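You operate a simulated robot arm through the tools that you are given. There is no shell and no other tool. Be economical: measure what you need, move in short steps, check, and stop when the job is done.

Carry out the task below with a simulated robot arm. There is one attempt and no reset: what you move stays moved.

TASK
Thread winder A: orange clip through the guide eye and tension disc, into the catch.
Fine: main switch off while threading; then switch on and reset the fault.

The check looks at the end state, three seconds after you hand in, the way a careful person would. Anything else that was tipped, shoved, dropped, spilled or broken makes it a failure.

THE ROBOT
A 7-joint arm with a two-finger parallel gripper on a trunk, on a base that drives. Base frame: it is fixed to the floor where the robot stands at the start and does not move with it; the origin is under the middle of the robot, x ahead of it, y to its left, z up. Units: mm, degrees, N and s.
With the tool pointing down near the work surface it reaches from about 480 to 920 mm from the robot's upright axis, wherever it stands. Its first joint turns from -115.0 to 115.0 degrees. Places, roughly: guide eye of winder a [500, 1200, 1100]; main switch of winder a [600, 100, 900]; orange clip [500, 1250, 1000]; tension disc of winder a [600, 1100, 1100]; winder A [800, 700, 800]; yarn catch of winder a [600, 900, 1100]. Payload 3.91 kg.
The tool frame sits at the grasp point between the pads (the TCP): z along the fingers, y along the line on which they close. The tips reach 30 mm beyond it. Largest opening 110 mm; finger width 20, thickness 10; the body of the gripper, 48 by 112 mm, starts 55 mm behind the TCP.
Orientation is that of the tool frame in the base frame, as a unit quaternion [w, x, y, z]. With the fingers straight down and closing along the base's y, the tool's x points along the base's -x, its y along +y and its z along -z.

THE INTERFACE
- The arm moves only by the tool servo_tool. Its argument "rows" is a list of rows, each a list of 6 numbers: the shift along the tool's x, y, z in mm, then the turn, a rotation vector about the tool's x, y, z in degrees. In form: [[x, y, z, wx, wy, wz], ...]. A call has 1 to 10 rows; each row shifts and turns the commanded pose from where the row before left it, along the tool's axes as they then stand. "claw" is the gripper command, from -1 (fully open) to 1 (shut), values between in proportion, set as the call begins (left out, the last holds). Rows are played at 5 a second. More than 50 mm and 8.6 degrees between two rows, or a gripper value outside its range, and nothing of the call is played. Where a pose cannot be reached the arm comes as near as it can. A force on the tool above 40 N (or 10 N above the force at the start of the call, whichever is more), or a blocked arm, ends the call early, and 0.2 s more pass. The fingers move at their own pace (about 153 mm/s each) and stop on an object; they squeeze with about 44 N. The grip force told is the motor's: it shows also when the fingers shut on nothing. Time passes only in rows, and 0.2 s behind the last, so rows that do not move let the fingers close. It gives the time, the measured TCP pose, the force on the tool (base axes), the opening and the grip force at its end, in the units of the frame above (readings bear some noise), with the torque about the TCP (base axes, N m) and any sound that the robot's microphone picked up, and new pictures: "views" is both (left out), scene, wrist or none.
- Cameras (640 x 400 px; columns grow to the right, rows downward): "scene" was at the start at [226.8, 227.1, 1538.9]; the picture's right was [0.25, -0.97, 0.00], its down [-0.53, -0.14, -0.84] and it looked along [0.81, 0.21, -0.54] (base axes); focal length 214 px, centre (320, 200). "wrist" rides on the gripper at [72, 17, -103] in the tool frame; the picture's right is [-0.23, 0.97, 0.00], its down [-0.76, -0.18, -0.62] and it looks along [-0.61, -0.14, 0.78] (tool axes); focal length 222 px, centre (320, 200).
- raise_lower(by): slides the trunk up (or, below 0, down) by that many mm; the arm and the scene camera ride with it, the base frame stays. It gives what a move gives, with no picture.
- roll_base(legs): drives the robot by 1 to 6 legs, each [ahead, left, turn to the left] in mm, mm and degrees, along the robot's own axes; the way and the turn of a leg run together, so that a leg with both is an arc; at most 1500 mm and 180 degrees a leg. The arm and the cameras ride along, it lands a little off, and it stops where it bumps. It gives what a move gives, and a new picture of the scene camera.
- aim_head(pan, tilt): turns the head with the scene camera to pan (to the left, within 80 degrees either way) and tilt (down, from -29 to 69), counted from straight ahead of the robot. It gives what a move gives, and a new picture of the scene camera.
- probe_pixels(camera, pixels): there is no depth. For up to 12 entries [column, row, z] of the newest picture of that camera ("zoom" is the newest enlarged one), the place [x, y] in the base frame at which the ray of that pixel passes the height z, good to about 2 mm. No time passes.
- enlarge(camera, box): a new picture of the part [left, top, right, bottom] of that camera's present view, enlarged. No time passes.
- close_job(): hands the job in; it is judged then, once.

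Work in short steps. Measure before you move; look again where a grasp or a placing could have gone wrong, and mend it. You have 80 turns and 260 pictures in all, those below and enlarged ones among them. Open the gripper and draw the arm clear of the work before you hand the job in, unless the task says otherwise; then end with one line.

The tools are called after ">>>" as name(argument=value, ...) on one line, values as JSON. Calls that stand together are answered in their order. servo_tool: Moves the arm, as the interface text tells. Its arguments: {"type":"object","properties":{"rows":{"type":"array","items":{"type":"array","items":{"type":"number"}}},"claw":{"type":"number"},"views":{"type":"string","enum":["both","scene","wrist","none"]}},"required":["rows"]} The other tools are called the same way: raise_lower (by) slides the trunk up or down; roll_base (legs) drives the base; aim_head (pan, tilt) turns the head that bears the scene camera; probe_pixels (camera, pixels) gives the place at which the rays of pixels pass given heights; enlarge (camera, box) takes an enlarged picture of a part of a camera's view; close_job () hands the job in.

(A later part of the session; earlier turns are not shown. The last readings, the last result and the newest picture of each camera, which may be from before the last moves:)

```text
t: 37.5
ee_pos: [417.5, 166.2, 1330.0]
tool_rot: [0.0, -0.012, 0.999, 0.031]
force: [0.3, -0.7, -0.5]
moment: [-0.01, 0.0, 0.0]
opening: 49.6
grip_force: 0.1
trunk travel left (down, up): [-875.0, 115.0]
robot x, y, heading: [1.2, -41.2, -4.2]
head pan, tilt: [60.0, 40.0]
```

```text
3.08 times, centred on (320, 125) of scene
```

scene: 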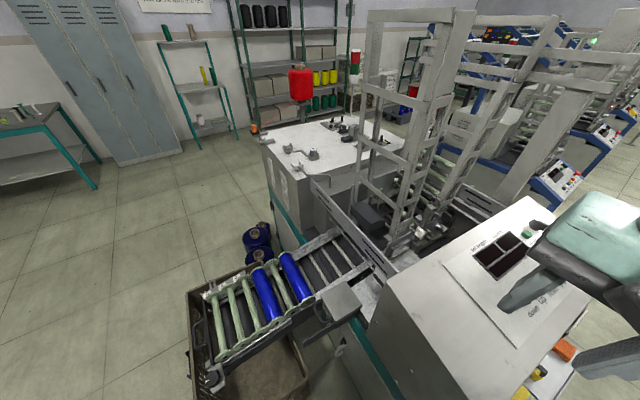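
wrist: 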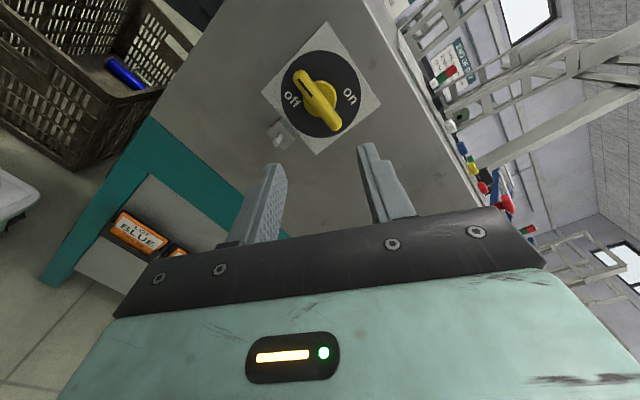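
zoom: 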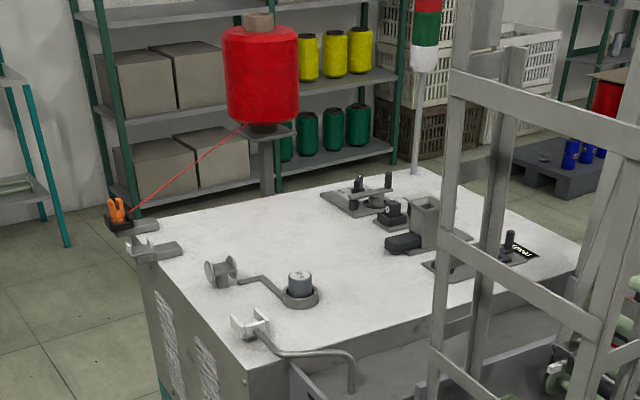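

Lamp is out. The crate blocks the front, so I plan to reach the threading side from the winder's left (+y). First I move slightly left away from the unseen obstacle and turn left to look.

>>> roll_base(legs=[[0, 120, 0], [0, 0, 50]])

>>> aim_head(pan=60, tilt=40)

>>> aim_head(pan=0, tilt=50)

```text
t: 39.8
ee_pos: [367.2, 376.5, 1331.1]
tool_rot: [-0.004, -0.127, 0.991, 0.032]
force: [-0.2, -0.1, 0.4]
moment: [-0.03, -0.01, -0.03]
opening: 49.6
grip_force: 0.0
trunk travel left (down, up): [-875.0, 115.0]
robot x, y, heading: [6.3, 78.1, 9.3]
head pan, tilt: [60.0, 40.0]
stopped in leg 2: the robot was blocked; the commanded pose is now the measured one
```

scene: 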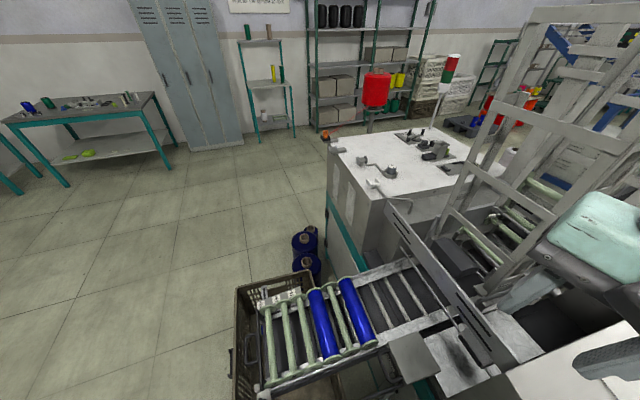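

```text
t: 40.4
ee_pos: [367.3, 377.1, 1329.8]
tool_rot: [-0.004, -0.127, 0.991, 0.031]
force: [-0.5, 0.3, 0.7]
moment: [0.0, -0.02, -0.03]
opening: 49.4
grip_force: 0.1
trunk travel left (down, up): [-875.0, 115.0]
robot x, y, heading: [6.5, 78.0, 9.3]
head pan, tilt: [60.0, 40.0]
```

scene: 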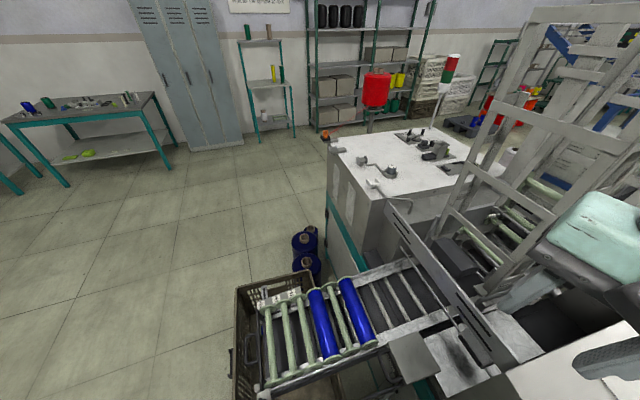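

```text
t: 41.7
ee_pos: [366.8, 377.5, 1331.5]
tool_rot: [-0.003, -0.127, 0.991, 0.031]
force: [-0.4, -0.5, 0.2]
moment: [-0.02, -0.01, 0.03]
opening: 49.3
grip_force: 0.1
trunk travel left (down, up): [-875.0, 115.0]
robot x, y, heading: [9.1, 77.3, 9.5]
head pan, tilt: [0.0, 50.0]
```

scene: 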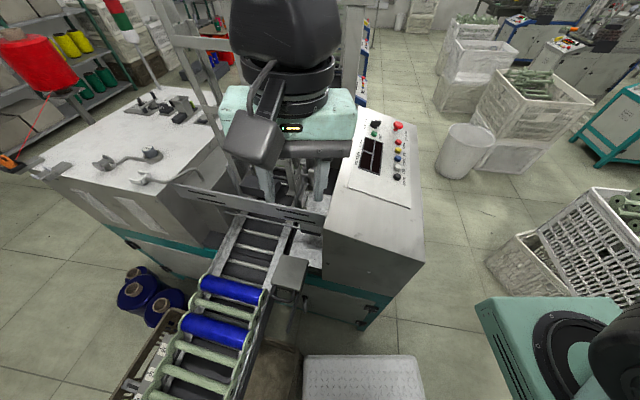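

The front-left bumper is against the crate/outfeed (about (300,360)). I back up straight to gain room.

>>> roll_base(legs=[[-400, 0, 0]])

>>> aim_head(pan=20, tilt=62)

```text
t: 44.1
ee_pos: [-25.1, 314.1, 1331.1]
tool_rot: [-0.004, -0.127, 0.991, 0.031]
force: [0.6, 0.0, 0.0]
moment: [0.03, -0.01, -0.01]
opening: 49.3
grip_force: 0.0
trunk travel left (down, up): [-875.0, 115.0]
robot x, y, heading: [-381.0, 19.1, 9.2]
head pan, tilt: [0.0, 50.0]
```

scene: 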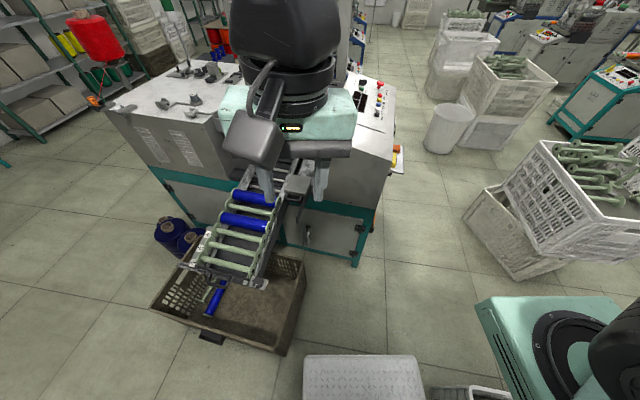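

```text
t: 45.0
ee_pos: [-24.5, 315.5, 1330.7]
tool_rot: [-0.004, -0.127, 0.991, 0.031]
force: [-0.2, 0.6, 0.4]
moment: [-0.01, 0.0, 0.0]
opening: 49.3
grip_force: 0.1
trunk travel left (down, up): [-875.0, 115.0]
robot x, y, heading: [-382.9, 19.9, 9.3]
head pan, tilt: [20.0, 62.0]
```

scene: 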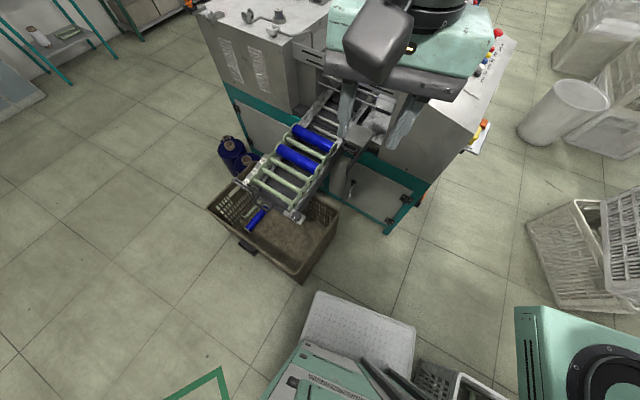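

Now there is room; the obstacle on the right is a white crate at (475,385). I probe the crate, bobbins and bench positions to plan the way round to the left.

>>> probe_pixels(camera="scene", pixels=[[300, 282, 0], [240, 250, 0], [208, 208, 250], [222, 150, 150], [228, 100, 0], [215, 90, 900], [130, 25, 0], [118, 60, 0], [330, 300, 250], [270, 380, 0], [300, 350, 700]])

>>> aim_head(pan=65, tilt=35)

```text
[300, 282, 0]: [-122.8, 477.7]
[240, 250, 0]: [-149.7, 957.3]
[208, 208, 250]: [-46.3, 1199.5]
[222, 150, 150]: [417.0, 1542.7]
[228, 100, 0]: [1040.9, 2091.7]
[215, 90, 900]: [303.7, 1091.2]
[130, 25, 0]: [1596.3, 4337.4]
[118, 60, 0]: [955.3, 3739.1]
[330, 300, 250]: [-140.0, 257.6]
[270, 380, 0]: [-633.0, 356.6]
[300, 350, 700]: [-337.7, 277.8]
```

```text
t: 46.1
ee_pos: [-24.7, 313.8, 1331.2]
tool_rot: [-0.004, -0.127, 0.991, 0.031]
force: [1.0, 0.0, -0.3]
moment: [0.04, 0.02, -0.04]
opening: 49.7
grip_force: 0.1
trunk travel left (down, up): [-875.0, 115.0]
robot x, y, heading: [-387.6, 15.7, 9.2]
head pan, tilt: [65.0, 35.0]
```

scene: 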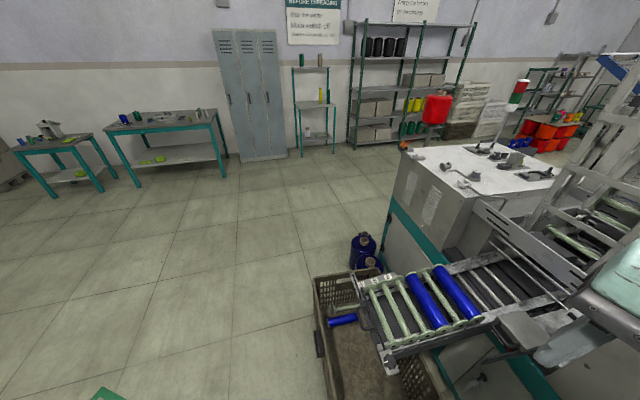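

The floor to the left is open. I drive left to about y=2000, then look before moving alongside.

>>> roll_base(legs=[[0, 0, -9.2], [0, 1500, 0], [0, 500, 0]])

>>> aim_head(pan=-25, tilt=30)

```text
t: 48.8
ee_pos: [18.0, 397.2, 1331.3]
tool_rot: [-0.002, -0.049, 0.998, 0.031]
force: [-0.4, 0.8, 0.3]
moment: [0.0, 0.01, 0.02]
opening: 49.5
grip_force: 0.1
trunk travel left (down, up): [-875.0, 115.0]
robot x, y, heading: [-384.6, 163.3, 0.2]
head pan, tilt: [65.0, 35.0]
stopped in leg 2: the robot was blocked; the commanded pose is now the measured one
```

scene: 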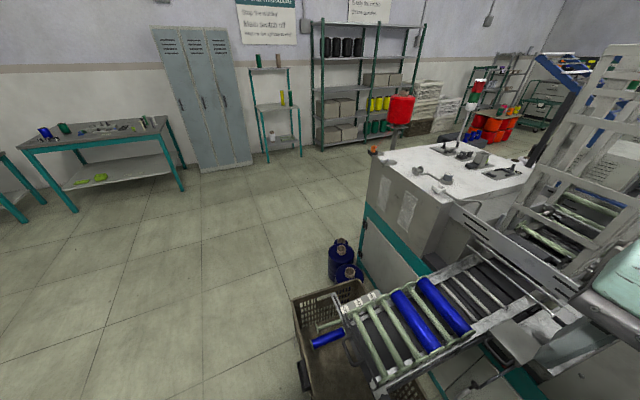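

```text
t: 50.4
ee_pos: [17.0, 396.7, 1331.0]
tool_rot: [-0.001, -0.049, 0.998, 0.032]
force: [-0.7, -0.2, 0.6]
moment: [-0.01, -0.01, 0.0]
opening: 49.2
grip_force: 0.0
trunk travel left (down, up): [-875.0, 115.0]
robot x, y, heading: [-384.0, 158.1, 0.4]
head pan, tilt: [-25.0, 30.0]
```

scene: 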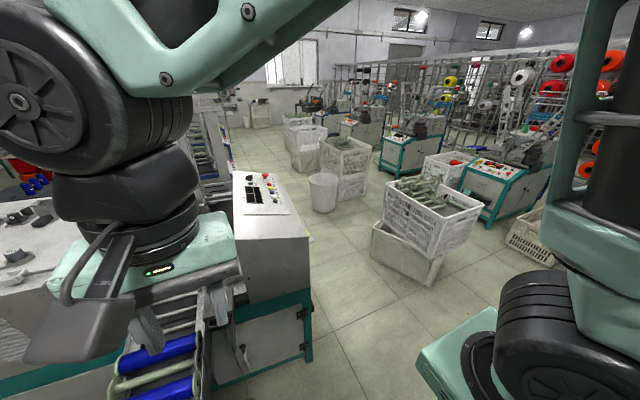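

The bumper touched the crate corner. I go back right a little, back up 250 mm more and retry.

>>> roll_base(legs=[[0, -30, 0], [-280, 0, 0], [0, 1500, 0], [0, 400, 0]])

>>> aim_head(pan=-40, tilt=40)

```text
t: 61.9
ee_pos: [-244.1, 2256.9, 1332.0]
tool_rot: [-0.001, -0.04, 0.999, 0.031]
force: [0.6, 0.0, 0.5]
moment: [-0.01, 0.0, 0.0]
opening: 49.4
grip_force: 0.1
trunk travel left (down, up): [-875.0, 115.0]
robot x, y, heading: [-648.5, 2024.4, -0.6]
head pan, tilt: [-25.0, 30.0]
```

scene: 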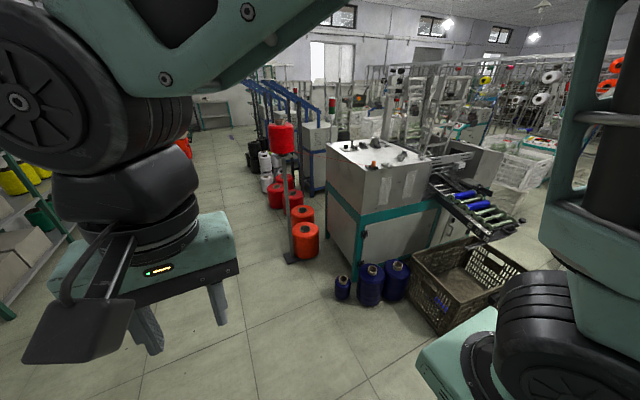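

```text
t: 62.7
ee_pos: [-244.2, 2258.1, 1330.3]
tool_rot: [-0.001, -0.041, 0.999, 0.031]
force: [-0.5, -0.1, 0.9]
moment: [0.01, -0.02, 0.0]
opening: 49.7
grip_force: 0.1
trunk travel left (down, up): [-875.0, 115.0]
robot x, y, heading: [-648.8, 2026.6, -0.7]
head pan, tilt: [-40.0, 40.0]
```

scene: 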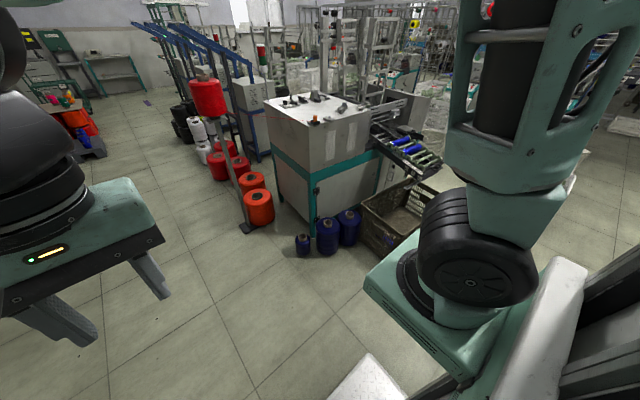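

Red cones and the pole stand at the winder's left side. I probe floor positions: pole foot (245,230), cones, bobbins, machine legs, crate.

>>> probe_pixels(camera="scene", pixels=[[245, 230, 0], [258, 225, 0], [303, 256, 0], [328, 256, 0], [349, 245, 0], [316, 228, 0], [277, 195, 0], [392, 258, 0], [362, 215, 280], [208, 95, 1300], [314, 122, 1050], [266, 108, 1000]])

>>> enlarge(camera="scene", box=[170, 60, 430, 270])

>>> enlarge(camera="scene", box=[255, 75, 385, 155])

```text
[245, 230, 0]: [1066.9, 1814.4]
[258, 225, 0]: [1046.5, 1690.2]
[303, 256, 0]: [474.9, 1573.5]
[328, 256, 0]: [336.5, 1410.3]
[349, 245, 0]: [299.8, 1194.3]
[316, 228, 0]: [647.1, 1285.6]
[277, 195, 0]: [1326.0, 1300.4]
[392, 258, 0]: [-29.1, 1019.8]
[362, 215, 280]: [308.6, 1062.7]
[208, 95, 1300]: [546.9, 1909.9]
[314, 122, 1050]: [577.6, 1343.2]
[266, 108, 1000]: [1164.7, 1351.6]
```

```text
1.90 times, centred on (300, 165) of scene
```

zoom: 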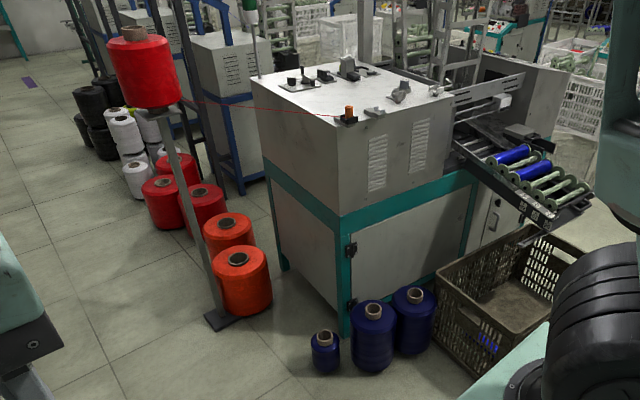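

```text
4.92 times, centred on (320, 115) of scene
```

zoom: 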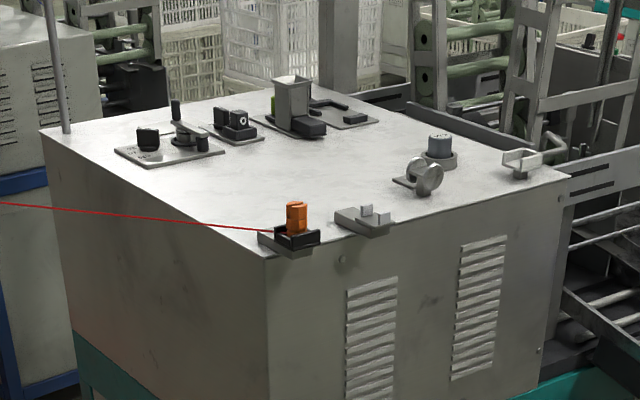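

Everything to thread lies along the winder's front edge. I will stand at about (-100,1700) facing -45°, clear of bobbins and crate, arm axis about 250 mm ahead of the robot's middle.

>>> roll_base(legs=[[0, 0, -44.5], [0, 157, 0], [600, 0, 0]])

>>> aim_head(pan=10, tilt=35)

```text
t: 69.0
ee_pos: [308.1, 1574.5, 1331.2]
tool_rot: [0.012, 0.358, 0.933, 0.029]
force: [0.0, 0.7, 0.1]
moment: [0.03, 0.02, 0.0]
opening: 49.7
grip_force: 0.1
trunk travel left (down, up): [-875.0, 115.0]
robot x, y, heading: [-139.9, 1707.9, -47.5]
head pan, tilt: [-40.0, 40.0]
```

scene: 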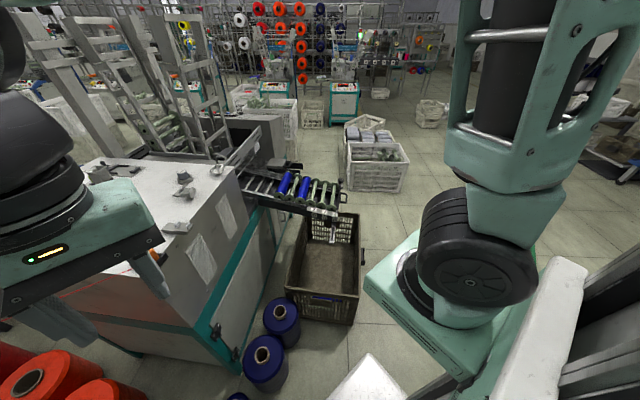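

```text
t: 70.2
ee_pos: [309.3, 1574.6, 1331.2]
tool_rot: [0.012, 0.359, 0.933, 0.03]
force: [0.8, 0.5, 0.0]
moment: [0.01, -0.05, -0.01]
opening: 49.3
grip_force: 0.0
trunk travel left (down, up): [-875.0, 115.0]
robot x, y, heading: [-134.7, 1714.9, -47.5]
head pan, tilt: [10.0, 35.0]
```

scene: 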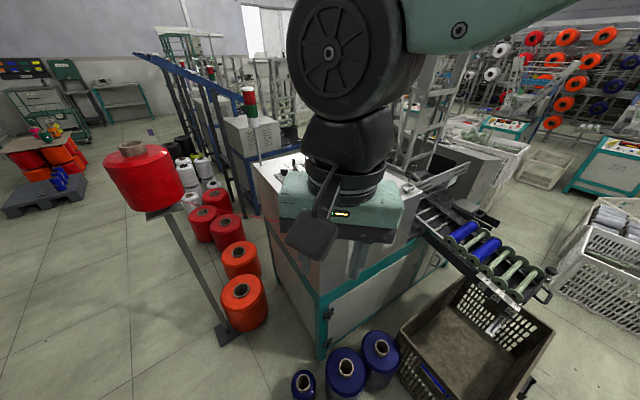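

I take a wrist view from here (after levelling the tool) to see the threading parts.

>>> servo_tool(rows=[[0, 0, 0, 3.5, 0, 0], [0, -40, 0, 0, 0, 0], [0, -40, 0, 0, 0, 0], [0, -40, 0, 0, 0, 0]])

>>> enlarge(camera="scene", box=[220, 120, 460, 270])

>>> enlarge(camera="wrist", box=[160, 0, 480, 200])

```text
t: 71.2
ee_pos: [228.2, 1486.9, 1331.5]
tool_rot: [0.0, 0.358, 0.934, 0.001]
force: [1.0, 0.2, 0.3]
moment: [-0.02, 0.02, -0.03]
opening: 49.7
grip_force: 0.1
trunk travel left (down, up): [-875.0, 115.0]
robot x, y, heading: [-135.1, 1710.8, -47.5]
head pan, tilt: [10.0, 35.0]
```

scene: 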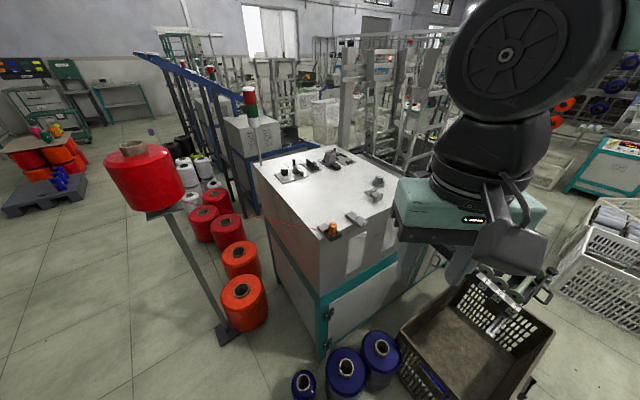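
wrist: 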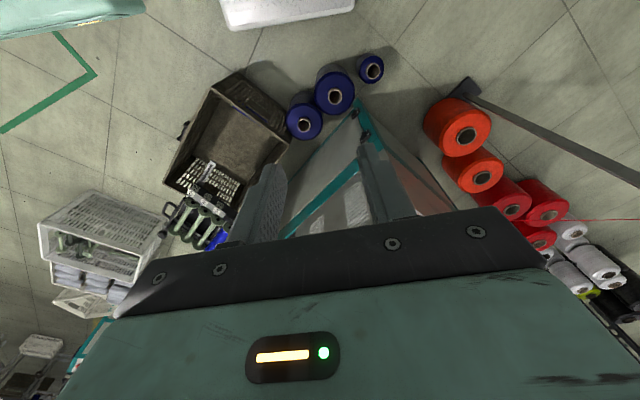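

```text
2.67 times, centred on (340, 195) of scene
```

zoom: 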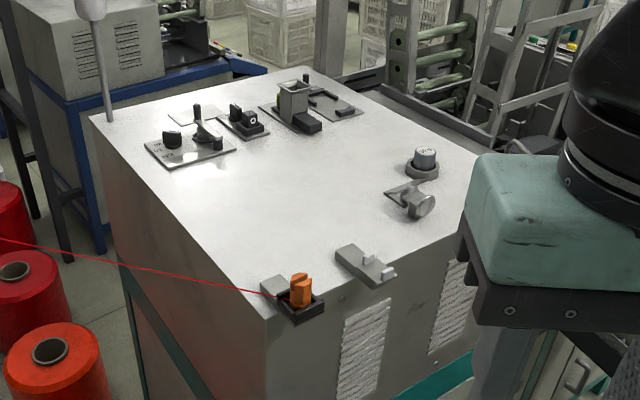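

```text
2.00 times, centred on (320, 100) of wrist
```

zoom: 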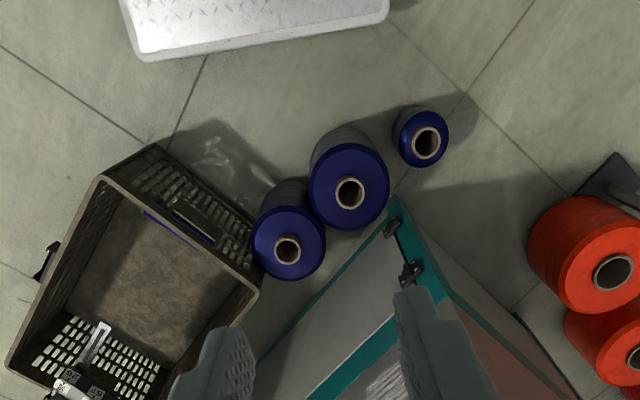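

I move the gripper further right/up to clear the view of the catch.

>>> servo_tool(rows=[[10, -45, -20, 0, 0, 0], [10, -45, -20, 0, 0, 0], [10, -45, -20, 0, 0, 0], [10, -45, -20, 0, 0, 0]], views="none")

>>> aim_head(pan=0, tilt=40)

>>> enlarge(camera="scene", box=[250, 80, 470, 240])

```text
refused: row 1 steps farther than a row can; nothing moved
```

```text
t: 71.9
ee_pos: [229.2, 1485.8, 1330.7]
tool_rot: [0.0, 0.359, 0.933, 0.001]
force: [-0.4, 0.0, -0.6]
moment: [-0.01, 0.02, -0.03]
opening: 49.5
grip_force: 0.1
trunk travel left (down, up): [-875.0, 115.0]
robot x, y, heading: [-136.0, 1710.2, -47.1]
head pan, tilt: [0.0, 40.0]
```

scene: 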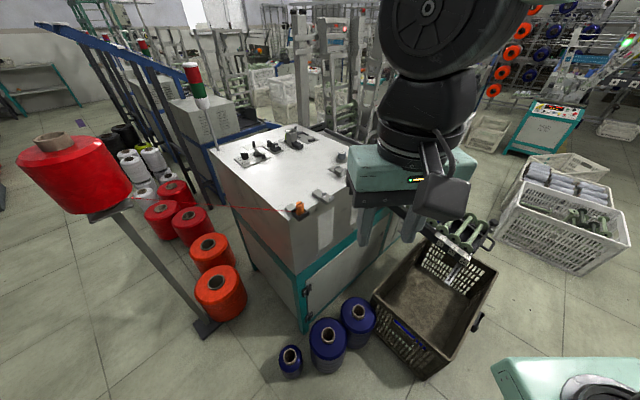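

```text
2.50 times, centred on (360, 160) of scene
```

zoom: 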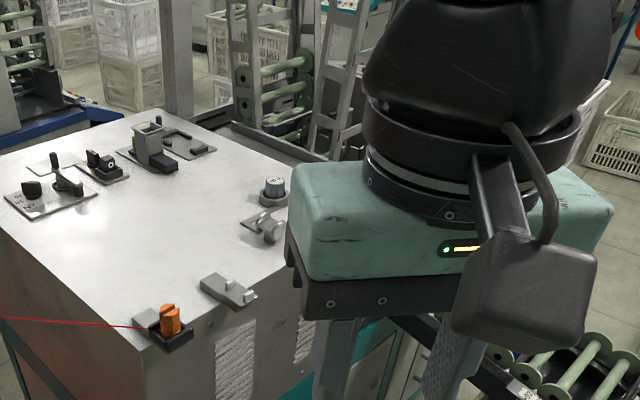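

Smaller steps this time.

>>> servo_tool(rows=[[5, -42, -15, 0, 0, 0], [5, -42, -15, 0, 0, 0], [5, -42, -15, 0, 0, 0], [5, -42, -15, 0, 0, 0], [5, -42, -15, 0, 0, 0]], views="scene")

>>> enlarge(camera="scene", box=[280, 100, 440, 230])

```text
t: 73.1
ee_pos: [144.9, 1393.3, 1342.7]
tool_rot: [0.0, 0.359, 0.933, 0.002]
force: [-0.5, -0.4, 0.6]
moment: [-0.01, 0.0, -0.02]
opening: 49.7
grip_force: 0.1
out of reach, approached as far as the arm can: row 3, 4, 5
trunk travel left (down, up): [-875.0, 115.0]
robot x, y, heading: [-137.5, 1709.9, -47.5]
head pan, tilt: [0.0, 40.0]
```

scene: 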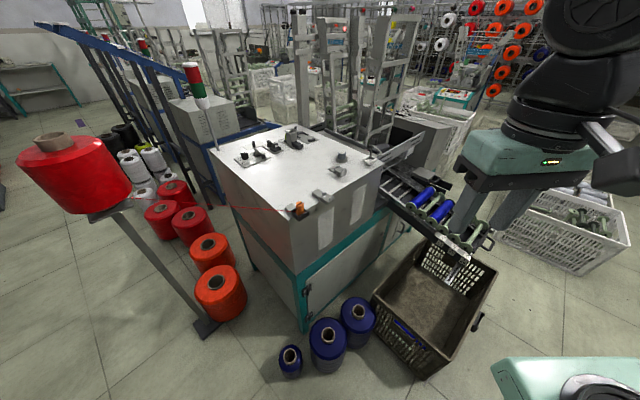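

```text
3.08 times, centred on (360, 165) of scene
```

zoom: 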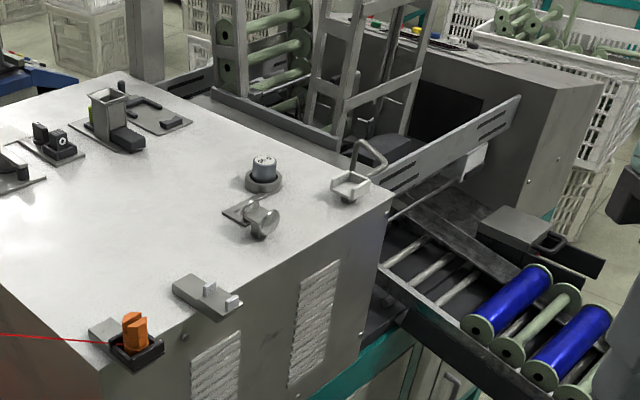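

I move the gripper above the front edge to view the eye, disc and catch closely with the wrist camera.

>>> servo_tool(rows=[[-39, 7, 9, 0, 0, 0], [-39, 7, 9, 0, 0, 0], [-39, 7, 9, 0, 0, 0], [-39, 7, 9, 0, 0, 0], [-39, 7, 9, 0, 0, 0], [-39, 7, 9, 0, 0, 0]], views="wrist")

>>> enlarge(camera="wrist", box=[200, 40, 520, 240])

```text
t: 74.5
ee_pos: [342.3, 1265.2, 1290.1]
tool_rot: [0.0, 0.36, 0.933, -0.001]
force: [-1.2, -0.3, -0.1]
moment: [-0.02, -0.02, 0.0]
opening: 49.6
grip_force: 0.0
trunk travel left (down, up): [-875.0, 115.0]
robot x, y, heading: [-137.1, 1710.2, -47.4]
head pan, tilt: [0.0, 40.0]
```

wrist: 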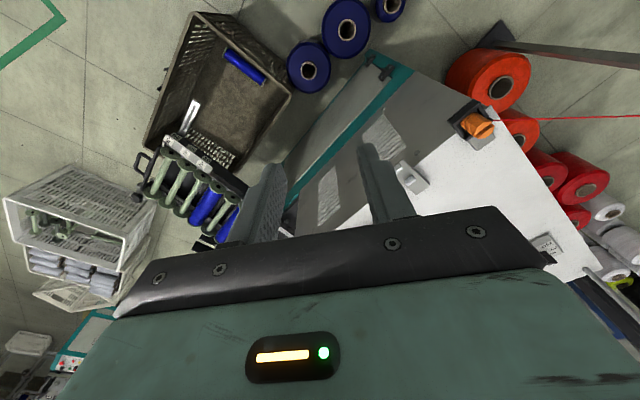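

```text
2.00 times, centred on (360, 140) of wrist
```

zoom: 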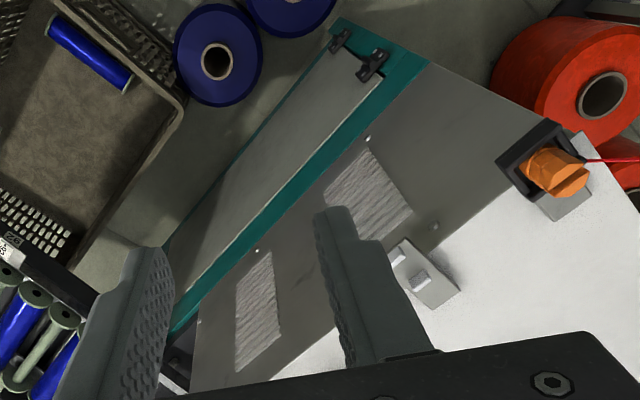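

The gripper hides what lies ahead, so I move 170 mm further forward to bring parts into the upper half of the wrist picture.

>>> servo_tool(rows=[[-43, 0, 0, 0, 0, 0], [-43, 0, 0, 0, 0, 0], [-43, 0, 0, 0, 0, 0], [-43, 0, 0, 0, 0, 0], [-43, 0, 0, 0, 0, 0]], views="wrist")

>>> enlarge(camera="wrist", box=[200, 0, 520, 200])

```text
t: 75.7
ee_pos: [504.6, 1123.5, 1289.2]
tool_rot: [-0.001, 0.359, 0.933, 0.001]
force: [-0.5, 0.1, 0.3]
moment: [-0.05, -0.05, 0.0]
opening: 49.9
grip_force: 0.0
trunk travel left (down, up): [-875.0, 115.0]
robot x, y, heading: [-141.4, 1711.4, -47.4]
head pan, tilt: [0.0, 40.0]
```

wrist: 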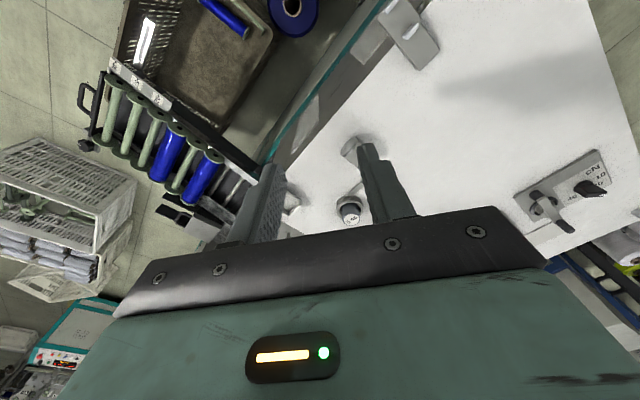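

```text
2.00 times, centred on (360, 100) of wrist
```

zoom: 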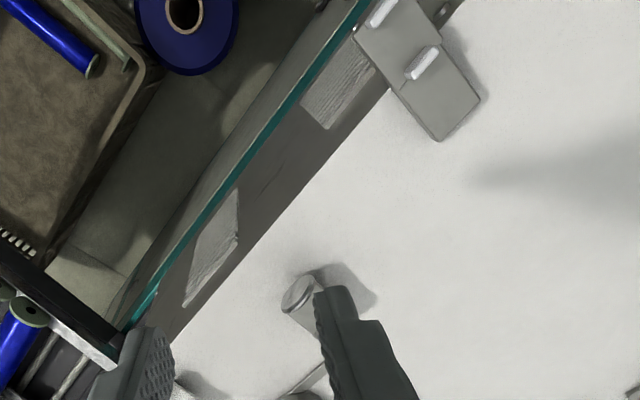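

I triangulate parts between the wrist and scene views: weight top, eye pegs, disc, clip, catch.

>>> probe_pixels(camera="wrist", pixels=[[349, 210, 1020], [349, 210, 1060], [349, 210, 1100], [410, 31, 1000], [410, 31, 1040], [410, 31, 1080], [389, 6, 1000], [389, 6, 1040], [389, 6, 1080], [348, 146, 1000], [348, 146, 1040], [348, 146, 1080]])

>>> probe_pixels(camera="scene", pixels=[[342, 152.7, 1020], [342, 152.7, 1060], [342, 152.7, 1100], [324, 193.6, 1000], [324, 193.6, 1040], [324, 193.6, 1080], [331.4, 197.5, 1000], [331.4, 197.5, 1040], [331.4, 197.5, 1080], [342, 172, 1000], [342, 172, 1040], [342, 172, 1080]])

>>> probe_pixels(camera="scene", pixels=[[299.3, 202, 1000], [299.3, 202, 1040], [299.3, 202, 1080], [370, 161, 1000], [370, 161, 1040], [370, 161, 1080], [383, 162, 1000], [383, 162, 1040]])

```text
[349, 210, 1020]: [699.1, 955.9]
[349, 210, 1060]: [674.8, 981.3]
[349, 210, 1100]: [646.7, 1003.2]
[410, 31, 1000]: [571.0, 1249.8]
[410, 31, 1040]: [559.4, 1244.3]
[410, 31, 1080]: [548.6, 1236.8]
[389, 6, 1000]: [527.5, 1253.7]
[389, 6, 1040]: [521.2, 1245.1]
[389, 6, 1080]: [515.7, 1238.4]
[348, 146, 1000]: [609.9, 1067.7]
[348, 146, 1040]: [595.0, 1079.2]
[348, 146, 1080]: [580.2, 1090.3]
```

```text
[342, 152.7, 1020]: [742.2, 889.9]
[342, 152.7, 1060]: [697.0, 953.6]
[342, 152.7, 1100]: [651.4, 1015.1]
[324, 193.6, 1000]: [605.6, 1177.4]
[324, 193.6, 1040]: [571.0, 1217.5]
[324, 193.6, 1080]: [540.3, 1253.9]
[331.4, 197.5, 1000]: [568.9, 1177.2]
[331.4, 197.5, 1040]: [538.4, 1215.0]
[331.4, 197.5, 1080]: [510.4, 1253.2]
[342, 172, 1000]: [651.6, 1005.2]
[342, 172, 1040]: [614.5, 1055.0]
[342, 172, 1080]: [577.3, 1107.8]
```

```text
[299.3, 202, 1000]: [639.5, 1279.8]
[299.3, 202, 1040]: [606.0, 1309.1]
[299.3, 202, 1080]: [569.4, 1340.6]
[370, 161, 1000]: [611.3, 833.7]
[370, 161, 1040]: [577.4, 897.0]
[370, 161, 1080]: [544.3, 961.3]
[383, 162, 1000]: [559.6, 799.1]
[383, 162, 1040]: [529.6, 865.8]
```

I get: eye pegs at (552,1240) and (518,1240), z≈1066; disc ≈(580,1095,1080); clip ≈(570,1340,1080). I move on to view the disc and catch.

>>> servo_tool(rows=[[-43, -15, 0, 0, 0, 0], [-43, -15, 0, 0, 0, 0], [-43, -15, 0, 0, 0, 0], [-40, -15, 0, 0, 0, 0]], views="wrist")

>>> enlarge(camera="wrist", box=[210, 0, 450, 200])

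>>> enlarge(camera="wrist", box=[290, 40, 410, 140])

```text
t: 76.7
ee_pos: [481.7, 1044.1, 1274.7]
tool_rot: [0.0, 0.359, 0.933, 0.001]
force: [-0.5, 0.0, 0.9]
moment: [0.01, -0.01, 0.0]
opening: 49.4
grip_force: 0.1
out of reach, approached as far as the arm can: row 1, 2, 3, 4
trunk travel left (down, up): [-875.0, 115.0]
robot x, y, heading: [-135.9, 1709.0, -47.5]
head pan, tilt: [0.0, 40.0]
```

wrist: 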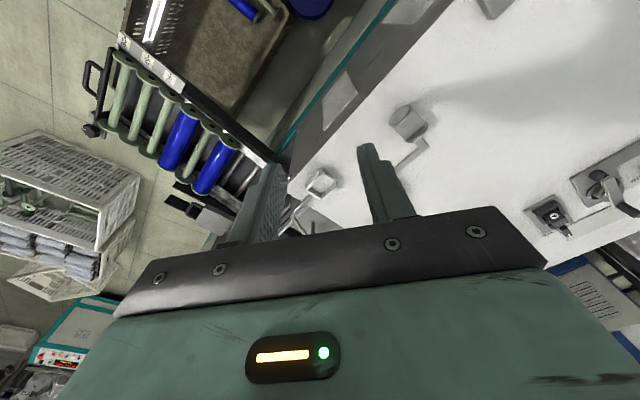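

```text
2.00 times, centred on (330, 100) of wrist
```

zoom: 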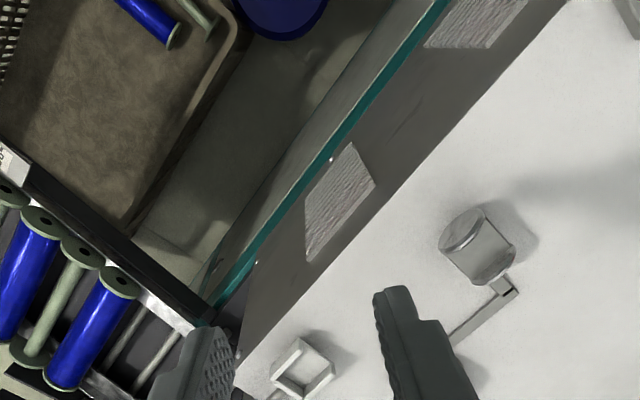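

```text
4.00 times, centred on (350, 90) of wrist
```

zoom: 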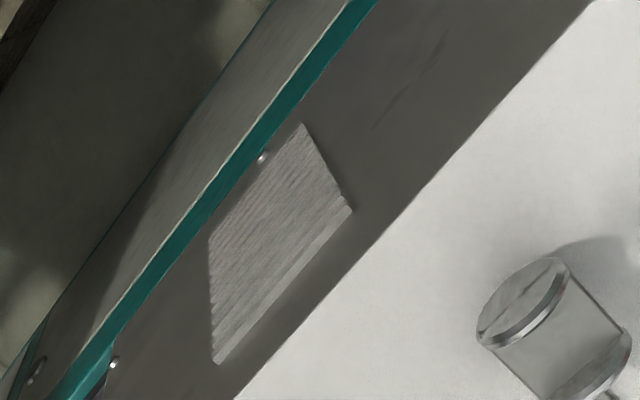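

The arm's reach is counted from the robot's middle, so I need to stand closer. I measure the crate and bobbins from here to find a free standing place.

>>> enlarge(camera="scene", box=[260, 200, 520, 400])

>>> probe_pixels(camera="scene", pixels=[[291, 377, 0], [290, 354, 150], [328, 373, 0], [327, 331, 250], [359, 347, 0], [357, 309, 250], [374, 302, 0], [374, 302, 250], [425, 378, 0], [303, 330, 0], [206, 336, 0], [215, 320, 0]])

```text
2.00 times, centred on (390, 300) of scene
```

zoom: 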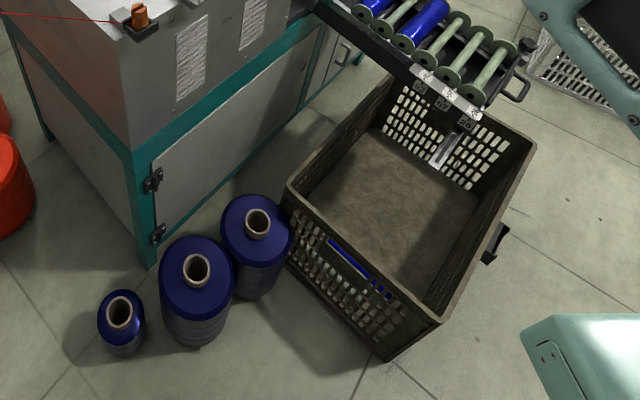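

```text
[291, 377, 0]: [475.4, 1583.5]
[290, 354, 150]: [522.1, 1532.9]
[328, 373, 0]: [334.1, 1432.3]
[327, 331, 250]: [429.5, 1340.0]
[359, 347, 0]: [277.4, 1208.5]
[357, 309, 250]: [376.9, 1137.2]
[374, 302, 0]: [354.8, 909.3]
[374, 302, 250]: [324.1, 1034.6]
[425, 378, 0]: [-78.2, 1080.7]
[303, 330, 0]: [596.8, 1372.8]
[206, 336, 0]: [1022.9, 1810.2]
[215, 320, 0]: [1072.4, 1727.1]
```

Standing at about (-45,1455) heading 0 is free and reaches everything. I retract the arm first, then turn and shift.

>>> servo_tool(rows=[[43, 0, -15, 0, 0, 0], [43, 0, -15, 0, 0, 0], [43, 0, -15, 0, 0, 0], [43, 0, -15, 0, 0, 0], [43, 0, 0, 0, 0, 0], [43, 0, 0, 0, 0, 0], [43, 0, 0, 0, 0, 0]], views="none")

>>> roll_base(legs=[[0, 0, 46.5], [0, -250, 0], [85, 0, 0]])

```text
t: 78.3
ee_pos: [456.9, 1100.0, 1408.0]
tool_rot: [-0.001, 0.358, 0.934, 0.001]
force: [-0.3, -0.3, 0.3]
moment: [-0.04, 0.02, 0.04]
opening: 49.3
grip_force: 0.0
out of reach, approached as far as the arm can: row 1, 2, 3, 4, 5, 6, 7
trunk travel left (down, up): [-875.0, 115.0]
robot x, y, heading: [-141.0, 1708.7, -47.4]
head pan, tilt: [0.0, 40.0]
```

```text
t: 83.1
ee_pos: [792.9, 1461.4, 1407.8]
tool_rot: [-0.001, -0.036, 0.999, 0.001]
force: [0.0, -1.6, 0.3]
moment: [-0.01, -0.04, -0.01]
opening: 49.2
grip_force: 0.1
trunk travel left (down, up): [-875.0, 115.0]
robot x, y, heading: [-58.4, 1457.1, -1.2]
head pan, tilt: [0.0, 40.0]
stopped in leg 3: the robot was blocked; the commanded pose is now the measured one
```

scene: 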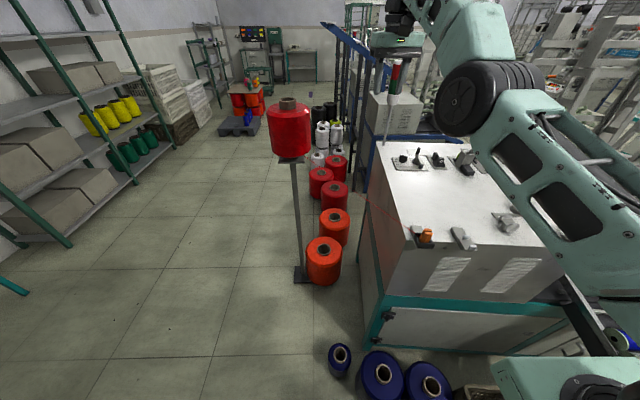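

I reached (-58,1457); bobbins at (340,360) still stand. I check the clip and yarn.

>>> enlarge(camera="scene", box=[260, 90, 480, 280])

>>> enlarge(camera="scene", box=[300, 320, 520, 400])

```text
2.11 times, centred on (370, 185) of scene
```

zoom: 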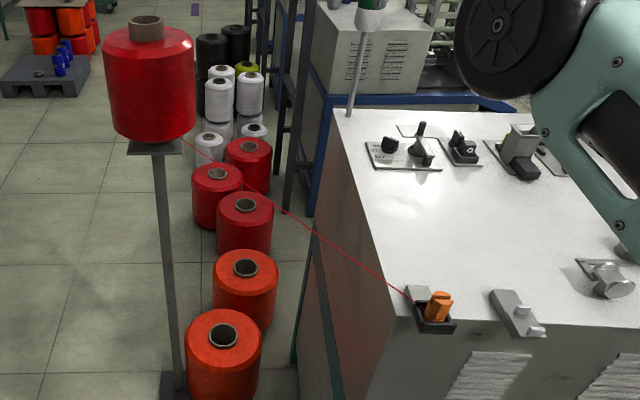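

```text
2.91 times, centred on (410, 360) of scene
```

zoom: 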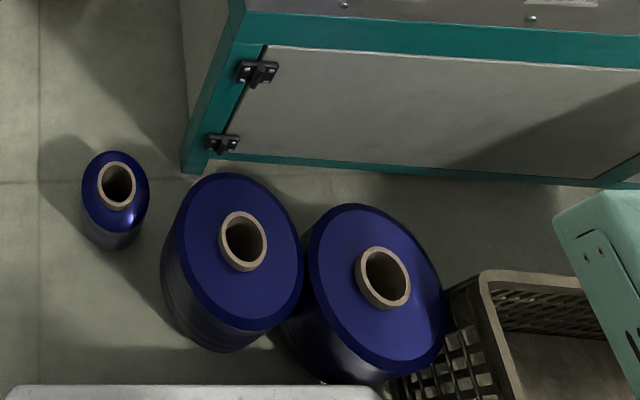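

The bumper just touches a bobbin, so I back off 25 mm. Then I bring the gripper above the clip for a close look.

>>> roll_base(legs=[[-25, 0, 0]])

>>> servo_tool(claw=-1, rows=[[32, -15, 20, 0, 0, 4.1], [32, -15, 20, 0, 0, 0], [32, -15, 20, 0, 0, 0], [32, -15, 20, 0, 0, 0], [32, -15, 20, 0, 0, 0], [32, -15, 20, 0, 0, 0], [32, -15, 20, 0, 0, 0], [32, -15, 20, 0, 0, 0]])

>>> enlarge(camera="wrist", box=[240, 80, 440, 220])

```text
t: 83.9
ee_pos: [767.8, 1462.9, 1406.6]
tool_rot: [-0.002, -0.036, 0.999, 0.001]
force: [0.2, 0.5, 0.7]
moment: [-0.01, 0.02, 0.0]
opening: 49.8
grip_force: 0.0
trunk travel left (down, up): [-875.0, 115.0]
robot x, y, heading: [-84.2, 1458.0, -1.4]
head pan, tilt: [0.0, 40.0]
```

scene: 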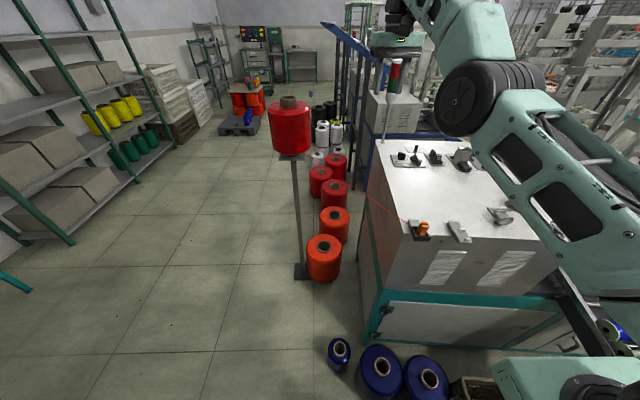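

```text
t: 85.7
ee_pos: [787.8, 1415.0, 1380.1]
tool_rot: [-0.002, 0.0, 1.0, 0.0]
force: [0.1, 0.7, -0.8]
moment: [-0.01, -0.02, 0.0]
opening: 109.7
grip_force: 0.1
out of reach, approached as far as the arm can: row 1, 2, 3, 4, 5, 6, 7, 8
trunk travel left (down, up): [-875.0, 115.0]
robot x, y, heading: [-87.7, 1457.0, -1.3]
head pan, tilt: [0.0, 40.0]
```

scene: 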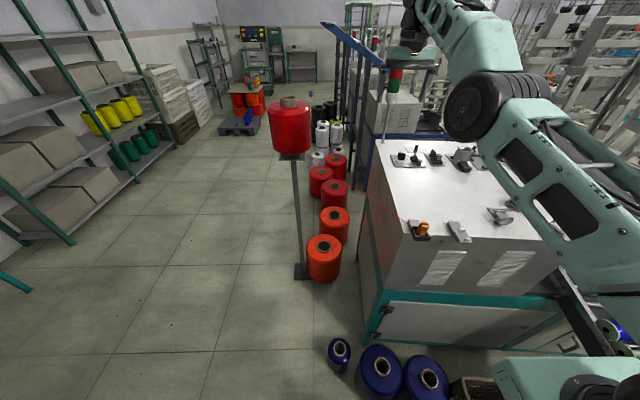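
wrist: 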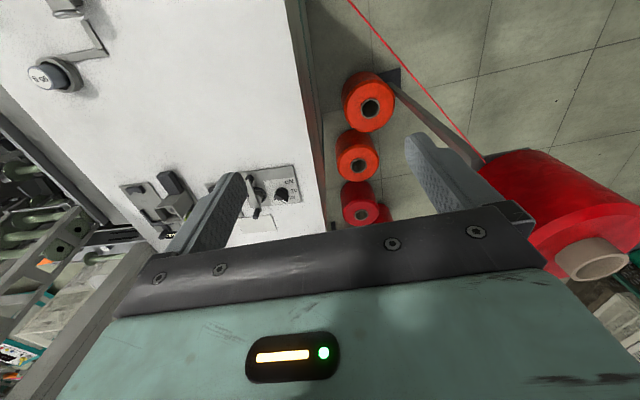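

```text
2.86 times, centred on (340, 150) of wrist
```

zoom: 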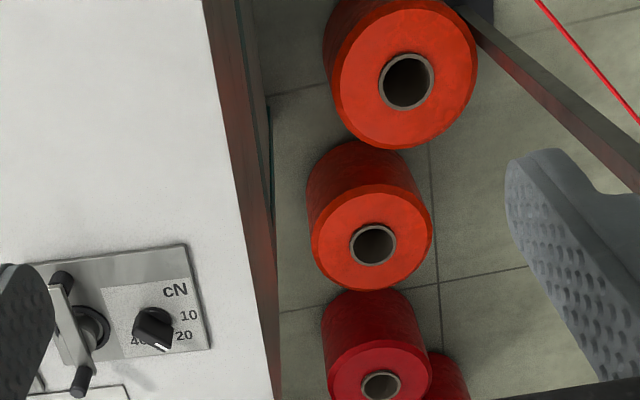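

The arm reports out of reach though the goal should be reachable, probably a stuck configuration. I see whether it converges with idle rows.

>>> servo_tool(rows=[[0, 0, 0, 0, 0, 0], [0, 0, 0, 0, 0, 0], [0, 0, 0, 0, 0, 0], [0, 0, 0, 0, 0, 0]], views="none")

>>> raise_lower(by=-40)

>>> aim_head(pan=-25, tilt=5)

```text
t: 86.7
ee_pos: [787.5, 1414.7, 1381.1]
tool_rot: [-0.001, -0.001, 1.0, 0.001]
force: [0.8, -0.6, -0.1]
moment: [-0.01, 0.0, -0.02]
opening: 110.1
grip_force: 0.0
trunk travel left (down, up): [-875.0, 115.0]
robot x, y, heading: [-81.6, 1457.5, -1.3]
head pan, tilt: [0.0, 40.0]
```

```text
t: 87.6
ee_pos: [788.5, 1414.3, 1339.5]
tool_rot: [-0.002, 0.0, 1.0, 0.001]
force: [0.2, -0.1, -0.1]
moment: [-0.01, -0.03, 0.0]
opening: 109.9
grip_force: 0.1
trunk travel left (down, up): [-835.0, 155.0]
robot x, y, heading: [-89.2, 1458.7, -1.2]
head pan, tilt: [0.0, 40.0]
```

```text
t: 88.6
ee_pos: [787.6, 1414.0, 1338.5]
tool_rot: [-0.002, 0.0, 1.0, 0.001]
force: [0.2, 0.4, 0.1]
moment: [0.0, -0.01, 0.05]
opening: 110.2
grip_force: 0.0
trunk travel left (down, up): [-835.0, 155.0]
robot x, y, heading: [-88.8, 1455.6, -1.3]
head pan, tilt: [-25.0, 5.0]
```

scene: 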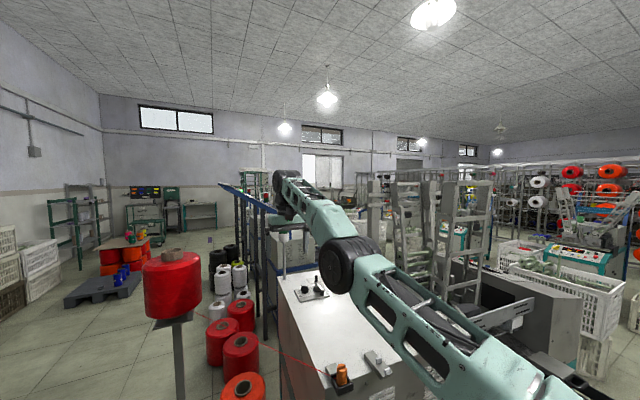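

The arm is nearly stretched straight. I try a small retraction to bend the elbow.

>>> servo_tool(rows=[[10, 0, 5, 0, 0, 0], [20, 0, 10, 0, 0, 0], [20, 0, 10, 0, 0, 0], [20, 0, 10, 0, 0, 0]], views="none")

```text
t: 89.6
ee_pos: [787.2, 1415.2, 1339.7]
tool_rot: [-0.002, 0.0, 1.0, 0.001]
force: [0.1, 0.5, 0.1]
moment: [-0.03, 0.03, -0.01]
opening: 110.0
grip_force: 0.1
out of reach, approached as far as the arm can: row 1, 2, 3, 4
trunk travel left (down, up): [-835.0, 155.0]
robot x, y, heading: [-86.9, 1458.3, -1.1]
head pan, tilt: [-25.0, 5.0]
```

I try other directions (sideways, down) to free the configuration.

>>> servo_tool(rows=[[0, -20, 0, 0, 0, 0], [0, -20, 0, 0, 0, 0]], views="none")

>>> servo_tool(rows=[[0, 0, 20, 0, 0, 0], [0, 0, 20, 0, 0, 0]], views="none")

>>> servo_tool(rows=[[0, 0, 0, 0, 6, 0], [0, 0, 0, 0, 6, 0]], views="none")

>>> servo_tool(rows=[[0, 0, 0, 0, -6, 0], [0, 0, 0, 0, -6, 0]], views="none")

```text
t: 90.2
ee_pos: [791.2, 1377.0, 1339.8]
tool_rot: [-0.003, 0.0, 1.0, 0.0]
force: [-0.2, -0.1, -0.6]
moment: [-0.02, -0.01, -0.01]
opening: 110.0
grip_force: 0.1
out of reach, approached as far as the arm can: row 2
trunk travel left (down, up): [-835.0, 155.0]
robot x, y, heading: [-84.7, 1456.7, -1.4]
head pan, tilt: [-25.0, 5.0]
```

```text
t: 90.8
ee_pos: [804.5, 1376.5, 1306.3]
tool_rot: [-0.004, 0.001, 1.0, 0.002]
force: [0.9, -1.1, 0.3]
moment: [0.0, -0.02, 0.01]
opening: 109.8
grip_force: 0.1
out of reach, approached as far as the arm can: row 1, 2
trunk travel left (down, up): [-835.0, 155.0]
robot x, y, heading: [-86.4, 1461.8, -1.4]
head pan, tilt: [-25.0, 5.0]
```

```text
t: 91.4
ee_pos: [781.3, 1396.2, 1254.4]
tool_rot: [-0.107, 0.0, 0.994, 0.001]
force: [-0.6, -0.4, 1.4]
moment: [0.06, -0.1, -0.03]
opening: 109.9
grip_force: 0.1
out of reach, approached as far as the arm can: row 1, 2
trunk travel left (down, up): [-835.0, 155.0]
robot x, y, heading: [-89.2, 1458.5, -1.2]
head pan, tilt: [-25.0, 5.0]
```

```text
t: 92.0
ee_pos: [817.4, 1398.4, 1263.2]
tool_rot: [-0.003, 0.0, 1.0, 0.0]
force: [-0.1, 0.1, 0.7]
moment: [-0.02, 0.01, -0.02]
opening: 109.9
grip_force: 0.1
out of reach, approached as far as the arm can: row 1, 2
trunk travel left (down, up): [-835.0, 155.0]
robot x, y, heading: [-85.2, 1455.5, -1.4]
head pan, tilt: [-25.0, 5.0]
```

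It slides along a limit surface (likely a wrist limit). I try tilting the other way and re-check.

>>> servo_tool(rows=[[0, 0, 0, 0, -8, 0], [0, 0, 0, 0, -8, 0]], views="none")

>>> servo_tool(rows=[[20, 0, 0, 0, 0, 0], [20, 0, 0, 0, 0, 0]], views="none")

>>> servo_tool(rows=[[0, 0, 0, 0, 0, 8], [0, 0, 0, 0, 0, 8]], views="none")

>>> servo_tool(rows=[[20, 0, 0, 0, 0, 0], [20, 0, 0, 0, 0, 0]], views="scene")

```text
t: 92.6
ee_pos: [870.5, 1404.7, 1280.3]
tool_rot: [0.137, 0.0, 0.991, 0.001]
force: [-0.3, -0.1, -0.5]
moment: [0.01, 0.02, 0.02]
opening: 110.2
grip_force: 0.1
out of reach, approached as far as the arm can: row 1, 2
trunk travel left (down, up): [-835.0, 155.0]
robot x, y, heading: [-83.0, 1456.5, -1.4]
head pan, tilt: [-25.0, 5.0]
```

```text
t: 93.2
ee_pos: [870.1, 1405.4, 1280.9]
tool_rot: [0.136, 0.001, 0.991, 0.001]
force: [0.8, 0.3, 1.1]
moment: [0.01, -0.01, -0.02]
opening: 110.1
grip_force: 0.0
out of reach, approached as far as the arm can: row 1, 2
trunk travel left (down, up): [-835.0, 155.0]
robot x, y, heading: [-90.1, 1459.7, -1.3]
head pan, tilt: [-25.0, 5.0]
```

```text
t: 93.8
ee_pos: [869.6, 1404.2, 1280.6]
tool_rot: [0.136, 0.139, 0.981, 0.021]
force: [-1.0, 0.6, -0.6]
moment: [-0.02, -0.01, -0.01]
opening: 110.1
grip_force: 0.0
trunk travel left (down, up): [-835.0, 155.0]
robot x, y, heading: [-88.7, 1459.8, -1.5]
head pan, tilt: [-25.0, 5.0]
```

```text
t: 94.4
ee_pos: [869.4, 1412.1, 1281.8]
tool_rot: [0.137, 0.137, 0.981, 0.02]
force: [0.3, -0.1, -0.1]
moment: [-0.01, -0.02, 0.02]
opening: 110.0
grip_force: 0.0
out of reach, approached as far as the arm can: row 1, 2
trunk travel left (down, up): [-835.0, 155.0]
robot x, y, heading: [-85.6, 1463.0, -1.2]
head pan, tilt: [-25.0, 5.0]
```

scene: 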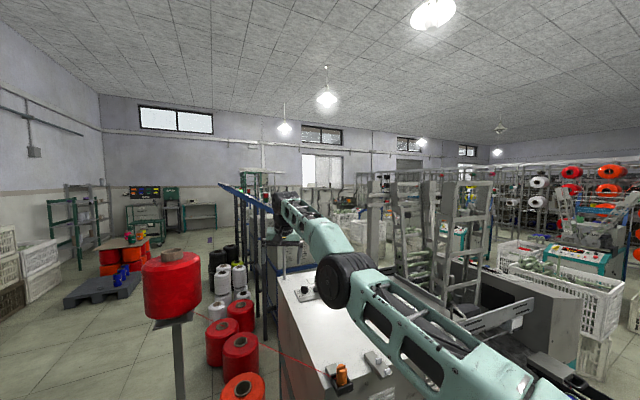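

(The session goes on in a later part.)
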